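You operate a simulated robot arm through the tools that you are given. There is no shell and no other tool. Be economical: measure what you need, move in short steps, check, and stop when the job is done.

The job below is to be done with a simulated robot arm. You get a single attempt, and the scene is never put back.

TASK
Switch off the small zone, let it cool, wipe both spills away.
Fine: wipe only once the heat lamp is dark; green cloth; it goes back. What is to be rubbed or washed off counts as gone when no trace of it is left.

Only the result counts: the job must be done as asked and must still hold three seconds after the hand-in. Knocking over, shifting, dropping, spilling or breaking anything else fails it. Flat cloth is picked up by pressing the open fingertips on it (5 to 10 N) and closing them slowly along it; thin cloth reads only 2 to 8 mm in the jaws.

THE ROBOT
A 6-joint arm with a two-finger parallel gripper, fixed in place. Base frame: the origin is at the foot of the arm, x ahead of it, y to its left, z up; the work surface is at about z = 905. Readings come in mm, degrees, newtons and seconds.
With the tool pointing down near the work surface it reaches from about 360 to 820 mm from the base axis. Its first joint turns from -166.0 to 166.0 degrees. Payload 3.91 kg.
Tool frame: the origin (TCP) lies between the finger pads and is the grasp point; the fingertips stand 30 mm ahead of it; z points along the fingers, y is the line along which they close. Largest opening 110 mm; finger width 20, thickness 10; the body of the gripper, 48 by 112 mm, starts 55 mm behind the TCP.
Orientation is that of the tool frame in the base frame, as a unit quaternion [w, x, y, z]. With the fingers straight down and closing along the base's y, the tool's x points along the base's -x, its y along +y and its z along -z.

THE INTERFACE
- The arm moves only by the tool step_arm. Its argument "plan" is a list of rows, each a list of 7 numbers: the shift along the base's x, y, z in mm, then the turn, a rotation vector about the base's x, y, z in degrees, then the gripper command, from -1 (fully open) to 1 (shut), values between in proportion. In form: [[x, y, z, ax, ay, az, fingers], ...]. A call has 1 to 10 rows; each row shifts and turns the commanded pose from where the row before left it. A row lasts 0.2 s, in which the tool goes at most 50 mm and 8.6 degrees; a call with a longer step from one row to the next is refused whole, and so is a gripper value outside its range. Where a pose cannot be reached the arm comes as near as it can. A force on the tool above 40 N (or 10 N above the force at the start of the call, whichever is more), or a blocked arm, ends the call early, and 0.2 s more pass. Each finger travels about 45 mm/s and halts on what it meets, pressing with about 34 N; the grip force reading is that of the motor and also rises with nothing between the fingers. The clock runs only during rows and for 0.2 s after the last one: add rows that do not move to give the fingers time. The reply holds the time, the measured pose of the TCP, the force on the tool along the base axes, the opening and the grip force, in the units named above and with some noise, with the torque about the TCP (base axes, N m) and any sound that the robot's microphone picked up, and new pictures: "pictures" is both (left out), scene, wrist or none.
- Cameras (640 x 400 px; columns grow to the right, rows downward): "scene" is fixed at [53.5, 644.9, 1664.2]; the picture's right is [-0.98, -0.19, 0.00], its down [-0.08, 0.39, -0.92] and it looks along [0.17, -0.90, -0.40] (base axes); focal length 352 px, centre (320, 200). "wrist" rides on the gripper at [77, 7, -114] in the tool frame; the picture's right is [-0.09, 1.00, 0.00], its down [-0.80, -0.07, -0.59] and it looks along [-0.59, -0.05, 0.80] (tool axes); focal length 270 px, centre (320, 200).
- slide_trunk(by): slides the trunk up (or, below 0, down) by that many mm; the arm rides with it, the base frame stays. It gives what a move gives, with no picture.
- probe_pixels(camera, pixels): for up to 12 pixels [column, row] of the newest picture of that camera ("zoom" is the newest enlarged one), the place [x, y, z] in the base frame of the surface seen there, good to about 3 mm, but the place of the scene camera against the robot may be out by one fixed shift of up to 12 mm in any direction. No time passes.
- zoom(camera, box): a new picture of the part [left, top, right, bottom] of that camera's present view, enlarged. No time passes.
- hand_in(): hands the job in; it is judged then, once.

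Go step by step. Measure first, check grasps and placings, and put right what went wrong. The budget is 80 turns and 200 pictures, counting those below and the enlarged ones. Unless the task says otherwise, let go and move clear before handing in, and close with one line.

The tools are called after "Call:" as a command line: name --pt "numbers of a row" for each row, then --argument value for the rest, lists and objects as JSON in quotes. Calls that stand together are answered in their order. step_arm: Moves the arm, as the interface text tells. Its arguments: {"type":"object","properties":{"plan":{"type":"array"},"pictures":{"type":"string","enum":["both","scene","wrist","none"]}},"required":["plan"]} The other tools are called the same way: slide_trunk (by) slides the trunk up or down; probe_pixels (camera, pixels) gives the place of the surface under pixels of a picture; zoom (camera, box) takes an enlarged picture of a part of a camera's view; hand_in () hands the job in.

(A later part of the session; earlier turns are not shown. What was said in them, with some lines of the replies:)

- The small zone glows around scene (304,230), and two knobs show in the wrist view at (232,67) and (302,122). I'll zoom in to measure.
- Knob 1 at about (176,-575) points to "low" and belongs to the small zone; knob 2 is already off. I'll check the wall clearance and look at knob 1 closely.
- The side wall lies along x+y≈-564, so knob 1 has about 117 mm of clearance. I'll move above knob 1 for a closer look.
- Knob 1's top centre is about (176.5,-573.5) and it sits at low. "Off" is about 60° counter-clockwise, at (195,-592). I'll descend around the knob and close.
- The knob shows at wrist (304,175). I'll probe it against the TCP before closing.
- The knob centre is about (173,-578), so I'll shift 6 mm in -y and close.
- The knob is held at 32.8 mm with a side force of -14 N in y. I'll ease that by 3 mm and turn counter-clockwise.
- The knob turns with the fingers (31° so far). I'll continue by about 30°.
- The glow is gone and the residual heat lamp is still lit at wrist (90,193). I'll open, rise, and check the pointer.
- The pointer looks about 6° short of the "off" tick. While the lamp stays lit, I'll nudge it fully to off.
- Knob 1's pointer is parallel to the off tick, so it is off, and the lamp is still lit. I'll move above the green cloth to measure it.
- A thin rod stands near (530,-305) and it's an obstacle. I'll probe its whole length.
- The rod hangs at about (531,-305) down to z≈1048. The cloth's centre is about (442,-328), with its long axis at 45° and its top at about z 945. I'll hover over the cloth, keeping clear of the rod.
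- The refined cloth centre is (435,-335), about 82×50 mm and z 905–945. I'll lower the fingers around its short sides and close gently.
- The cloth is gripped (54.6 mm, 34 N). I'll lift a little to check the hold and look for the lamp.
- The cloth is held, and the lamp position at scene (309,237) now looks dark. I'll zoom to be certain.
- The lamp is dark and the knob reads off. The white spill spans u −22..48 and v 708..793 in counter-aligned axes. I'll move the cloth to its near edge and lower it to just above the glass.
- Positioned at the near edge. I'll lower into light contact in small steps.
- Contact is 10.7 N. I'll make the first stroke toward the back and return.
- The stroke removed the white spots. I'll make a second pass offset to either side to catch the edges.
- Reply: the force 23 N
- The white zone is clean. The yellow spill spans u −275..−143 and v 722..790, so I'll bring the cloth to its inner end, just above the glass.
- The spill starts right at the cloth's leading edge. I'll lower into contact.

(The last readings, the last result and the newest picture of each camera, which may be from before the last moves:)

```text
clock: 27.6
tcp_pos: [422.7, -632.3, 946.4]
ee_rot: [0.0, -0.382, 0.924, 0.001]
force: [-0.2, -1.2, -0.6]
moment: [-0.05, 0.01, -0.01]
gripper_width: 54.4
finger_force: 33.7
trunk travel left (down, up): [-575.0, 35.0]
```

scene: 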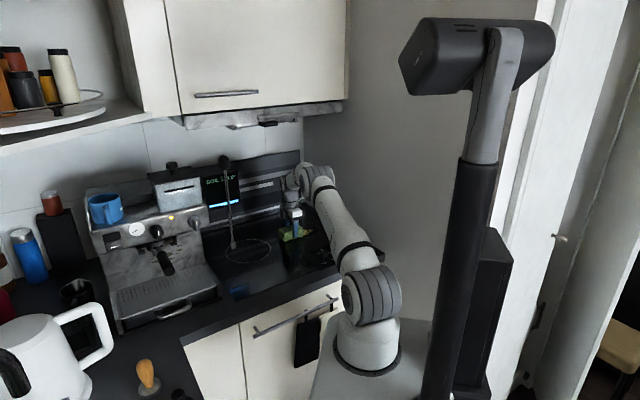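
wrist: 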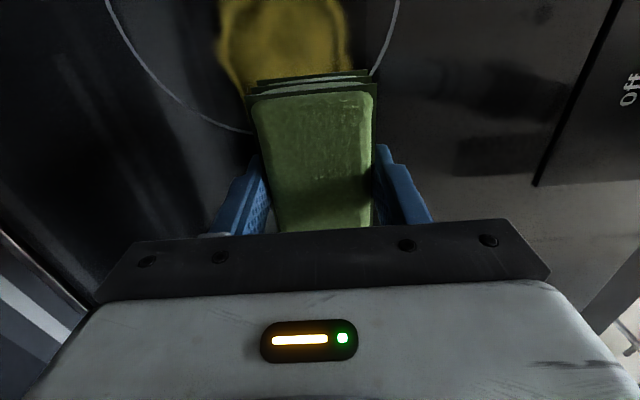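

Call:
step_arm --pt "0 0 -2 0 0 0 0.3" --pt "0 0 -1.5 0 0 0 0.3" --pt "0 0 0 0 0 0 0.3" --pictures "none"

```text
clock: 28.4
tcp_pos: [422.2, -632.6, 945.6]
ee_rot: [0.001, -0.383, 0.924, -0.002]
force: [0.4, -1.7, 15.6]
moment: [-0.06, 0.33, 0.06]
gripper_width: 54.4
finger_force: 33.2
trunk travel left (down, up): [-575.0, 35.0]
```

Contact is 15.6 N. I'll stroke along the spill toward the side wall, then return on the far lane.

Call:
step_arm --pt "-14 -14 0 0 0 0 0.3" --pt "-14 -14 0 0 0 0 0.3" --pt "-14 -14 0 0 0 0 0.3" --pt "-14 -14 0 0 0 0 0.3" --pt "-14 -14 0 0 0 0 0.3" --pt "28 -2 0 0 0 0 0.3" --pt "14 -6 0 0 0 0 0.3" --pt "14 14 0 0 0 0 0.3" --pt "14 14 0 0 0 0 0.3" --pt "14 14 0 0 0 0 0.3"

Call:
zoom --camera "scene" --box '[260, 200, 350, 260]'

```text
clock: 30.6
tcp_pos: [427.0, -662.0, 945.0]
ee_rot: [0.002, -0.382, 0.924, -0.004]
force: [-5.7, -6.8, 29.6]
moment: [-0.46, 0.64, 0.08]
gripper_width: 54.3
finger_force: 34.5
out of reach, approached as far as the arm can: row 7
trunk travel left (down, up): [-575.0, 35.0]
```

scene: 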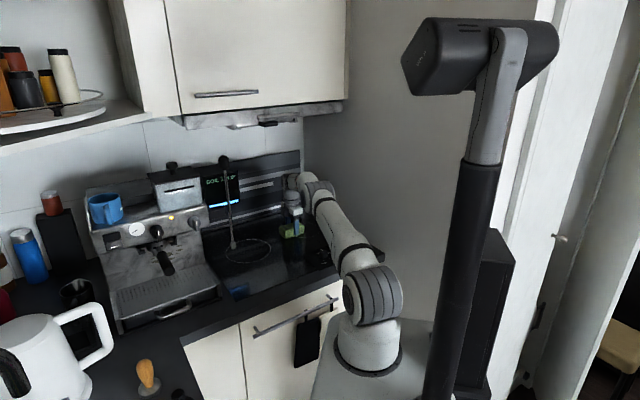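
wrist: 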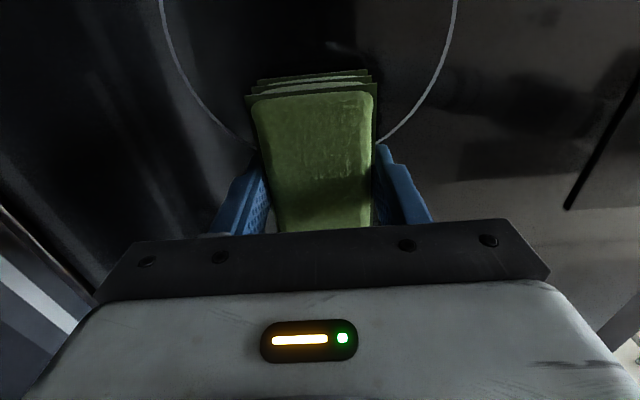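

```text
6.67 times, centred on (305, 230) of scene
```

zoom: 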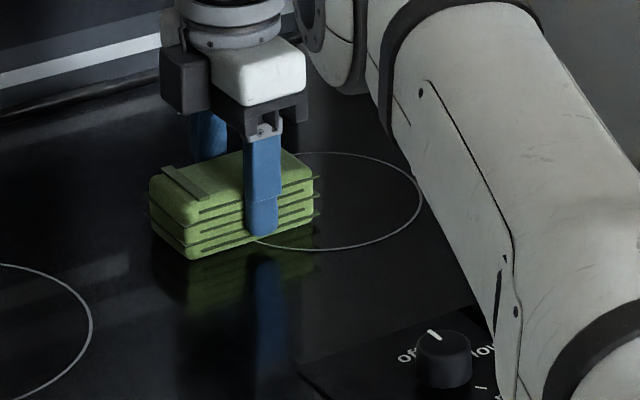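

The spill looks gone. I'll make one more confirming pass within reach, slightly lighter.

Call:
step_arm --pt "-14 -14 1.5 0 0 0 0.3" --pt "-14 -14 0 0 0 0 0.3" --pt "-14 -14 0 0 0 0 0.3" --pt "-20 0 0 0 0 0 0.3" --pt "-10 -10 0 0 0 0 0.3" --pt "-7 7 0 0 0 0 0.3" --pt "-11 11 0 0 0 0 0.3" --pt "14 14 0 0 0 0 0.3" --pt "20 20 0 0 0 0 0.3" --pt "20 20 0 0 0 0 0.3" --pictures "none"

Call:
step_arm --pt "0 0 25 0 0 0 0.3" --pt "0 30 35 0 0 0 0.3" --pt "0 45 20 0 0 0 0.3" --pt "0 45 0 0 0 0 0.3" --pt "10 45 0 0 0 0 0.3" --pt "0 0 0 0 0 0 0.3"

Call:
zoom --camera "scene" --box '[220, 190, 340, 270]'

```text
clock: 32.8
tcp_pos: [396.4, -650.3, 944.4]
ee_rot: [0.001, -0.382, 0.924, -0.002]
force: [0.7, -2.7, 9.5]
moment: [-0.26, 0.24, 0.05]
gripper_width: 54.5
finger_force: 34.0
out of reach, approached as far as the arm can: row 4, 5, 6, 7
trunk travel left (down, up): [-575.0, 35.0]
```

```text
clock: 34.2
tcp_pos: [404.4, -480.9, 1024.6]
ee_rot: [0.001, -0.383, 0.924, 0.001]
force: [-0.6, -0.2, -1.2]
moment: [0.03, 0.0, -0.01]
gripper_width: 54.3
finger_force: 34.4
trunk travel left (down, up): [-575.0, 35.0]
```

scene: 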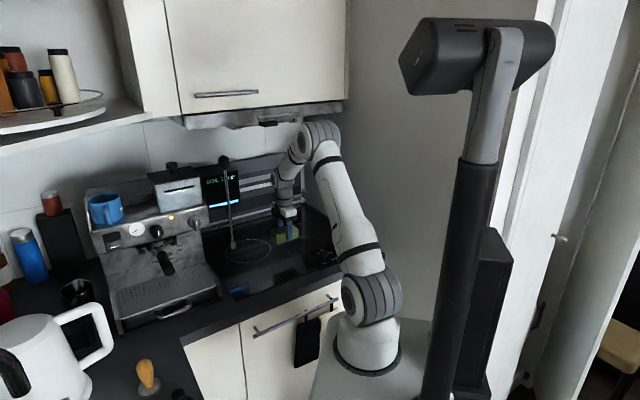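
wrist: 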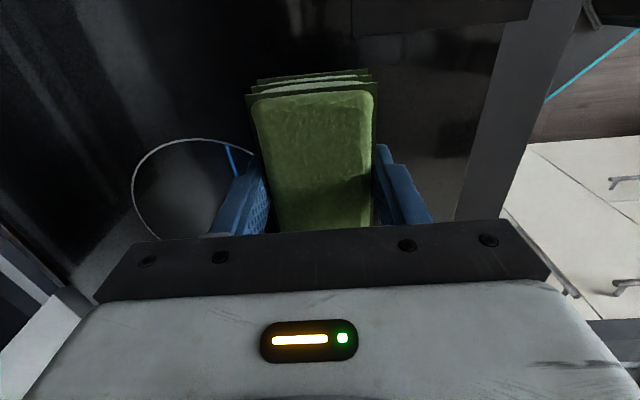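

```text
5.00 times, centred on (280, 230) of scene
```

zoom: 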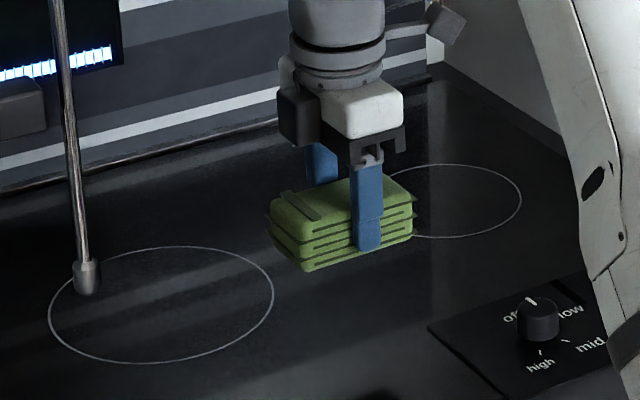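

The left zone is clean; the small zone is partly hidden by the cloth. I'll carry the cloth to above its home spot (436,-336) and inspect both zones before releasing.

Call:
step_arm --pt "8 36 -10 0 0 0 0.3" --pt "8 36 -10 0 0 0 0.3" --pt "8 36 -15 0 0 0 0.3" --pt "8 37 -15 0 0 0 0.3" --pt "0 0 0 0 0 0 0.3"

Call:
zoom --camera "scene" --box '[270, 210, 330, 250]'

Call:
zoom --camera "scene" --box '[220, 225, 280, 265]'

```text
clock: 35.4
tcp_pos: [434.3, -338.0, 972.7]
ee_rot: [0.0, -0.383, 0.924, 0.0]
force: [0.3, -0.3, -0.8]
moment: [0.0, -0.03, 0.02]
gripper_width: 54.1
finger_force: 34.1
trunk travel left (down, up): [-575.0, 35.0]
```

scene: 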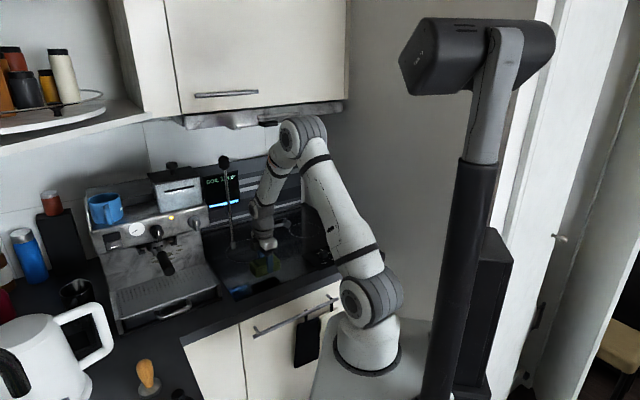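
wrist: 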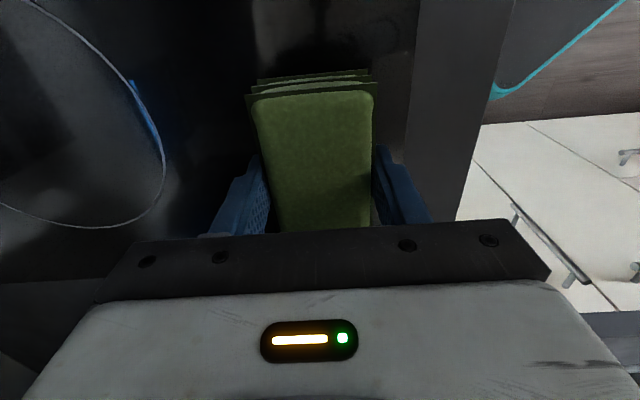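

```text
10.00 times, centred on (300, 230) of scene
```

zoom: 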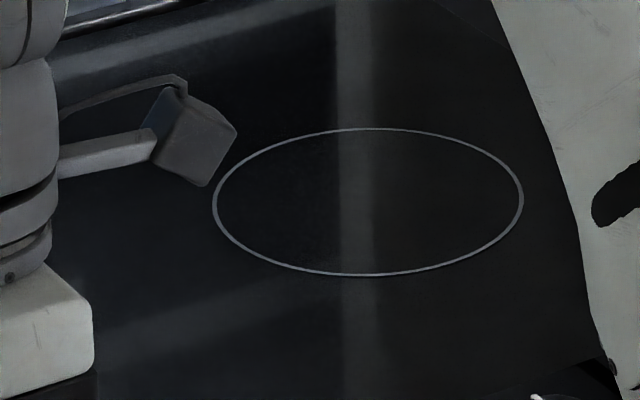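

```text
10.00 times, centred on (250, 245) of scene
```

zoom: 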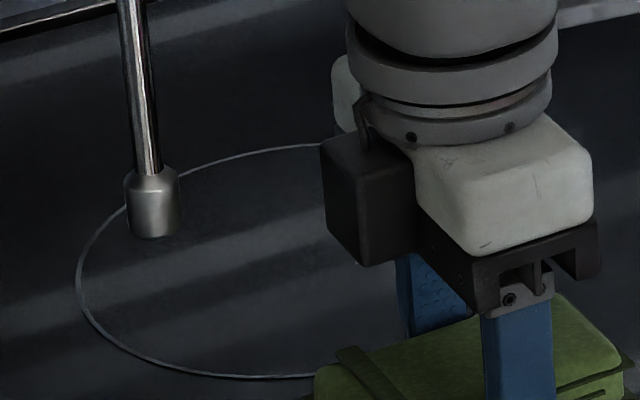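

Both zones are clean and the lamp is dark. I'll lower the cloth onto its home spot.

Call:
step_arm --pt "1.5 1.5 -15 0 0 0 0.3" --pt "0 0 -8 0 0 0 0.3" --pt "0 0 -3 0 0 0 0.3" --pt "0 0 -1 0 0 0 0.3" --pt "0 0 0 0 0 0 0.3" --pictures "none"

```text
clock: 36.6
tcp_pos: [437.5, -336.8, 945.0]
ee_rot: [0.0, -0.383, 0.924, 0.0]
force: [-0.2, -0.6, -0.5]
moment: [-0.02, -0.03, 0.04]
gripper_width: 54.1
finger_force: 33.9
trunk travel left (down, up): [-575.0, 35.0]
```

Call:
step_arm --pt "0 0 -1 0 0 0 0.3" --pt "0 0 0 0 0 0 0.3" --pictures "none"

```text
clock: 37.2
tcp_pos: [438.0, -337.3, 946.0]
ee_rot: [0.0, -0.383, 0.924, 0.001]
force: [0.2, -0.7, -0.5]
moment: [0.0, 0.03, 0.0]
gripper_width: 54.5
finger_force: 34.2
trunk travel left (down, up): [-575.0, 35.0]
```

Call:
step_arm --pt "0 0 -1 0 0 0 0.3" --pt "0 0 -0.7 0 0 0 0.3" --pt "0 0 0 0 0 0 0.3" --pictures "none"

```text
clock: 38.0
tcp_pos: [436.8, -336.1, 944.1]
ee_rot: [0.0, -0.382, 0.924, 0.0]
force: [-0.6, -0.4, 1.4]
moment: [-0.12, 0.02, -0.04]
gripper_width: 54.3
finger_force: 34.3
trunk travel left (down, up): [-575.0, 35.0]
```

Light contact (1.4 N) at the home spot. I'll open and rise straight up.

Call:
step_arm --pt "0 0 0 0 0 0 0" --pt "0 0 0 0 0 0 -0.4" --pt "0 0 0 0 0 0 -0.9" --pt "0 0 0 0 0 0 -0.9" --pt "0 0 30 0 0 0 -0.9" --pt "0 0 40 0 0 0 -0.9" --pt "-25 -25 30 0 0 0 -0.9" --pt "-35 -35 30 0 0 0 -0.9" --pt "0 0 0 0 0 0 -0.9"

Call:
zoom --camera "scene" --box '[200, 190, 360, 310]'

Call:
zoom --camera "wrist" --box '[60, 40, 420, 260]'

```text
refused: row 8 steps farther than a row can; nothing moved
```

```text
3.33 times, centred on (280, 250) of scene
```

zoom: 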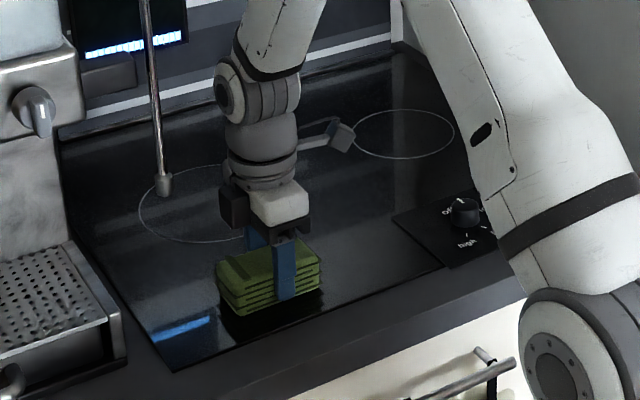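

```text
1.78 times, centred on (240, 150) of wrist
```

zoom: 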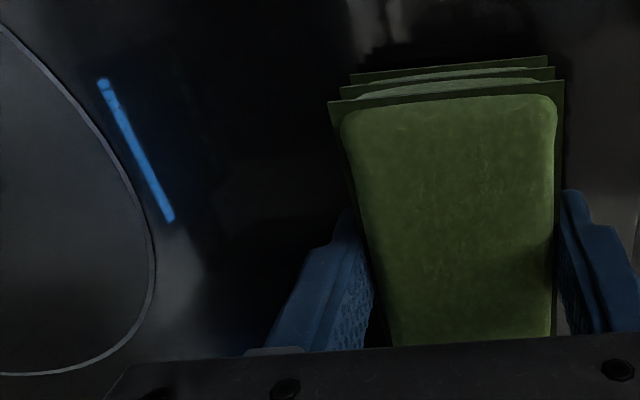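

The plan was refused because one row was too long, so nothing moved. I'll repeat it with shorter rows.

Call:
step_arm --pt "0 0 0 0 0 0 0" --pt "0 0 0 0 0 0 -0.4" --pt "0 0 0 0 0 0 -0.9" --pt "0 0 0 0 0 0 -0.9" --pt "0 0 30 0 0 0 -0.9" --pt "0 0 40 0 0 0 -0.9" --pt "-25 -25 25 0 0 0 -0.9" --pt "-25 -25 25 0 0 0 -0.9" --pt "-25 -25 10 0 0 0 -0.9" --pt "0 0 0 0 0 0 -0.9"

Call:
zoom --camera "scene" --box '[200, 190, 360, 310]'

Call:
zoom --camera "wrist" --box '[60, 40, 420, 260]'

```text
clock: 40.2
tcp_pos: [361.8, -409.4, 1076.7]
ee_rot: [0.001, -0.383, 0.924, 0.0]
force: [-0.3, 0.2, -0.7]
moment: [0.01, -0.02, -0.01]
gripper_width: 104.4
finger_force: 0.0
trunk travel left (down, up): [-575.0, 35.0]
```

scene: 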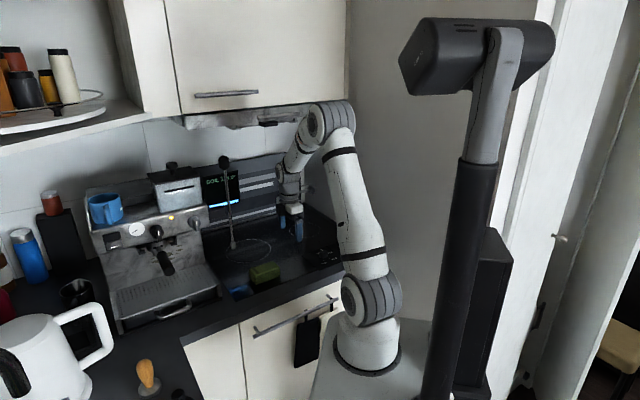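
wrist: 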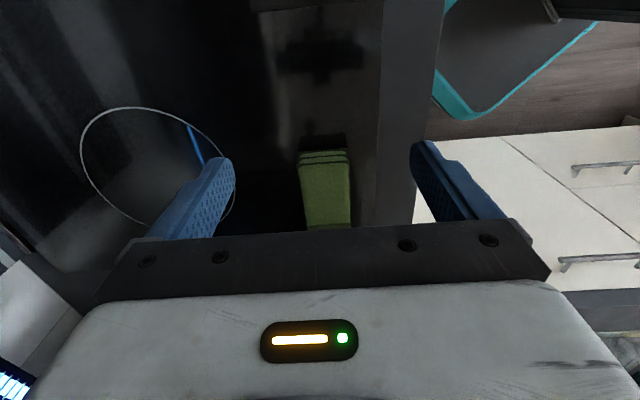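

```text
3.33 times, centred on (280, 250) of scene
```

zoom: 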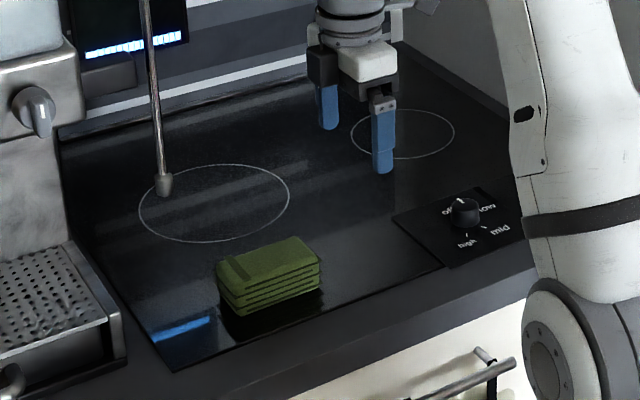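

```text
1.78 times, centred on (240, 150) of wrist
```

zoom: 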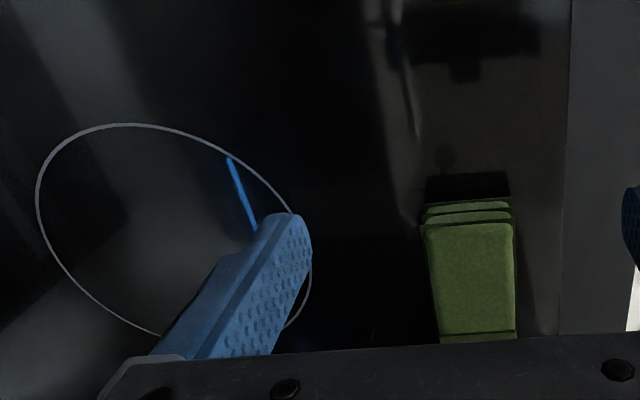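

The cloth is back where it started, within about 2 mm (scene zoom (217–320, 236–316)). Both zones are clean, the lamp is dark, the knob is at off, and the arm is clear, so I'm handing in.

Call:
hand_in

```text
The job is handed in.
```

I switched the small zone off, waited for the heat lamp to go dark, wiped both spills away with the green cloth until no trace showed, and put the cloth back in its place.
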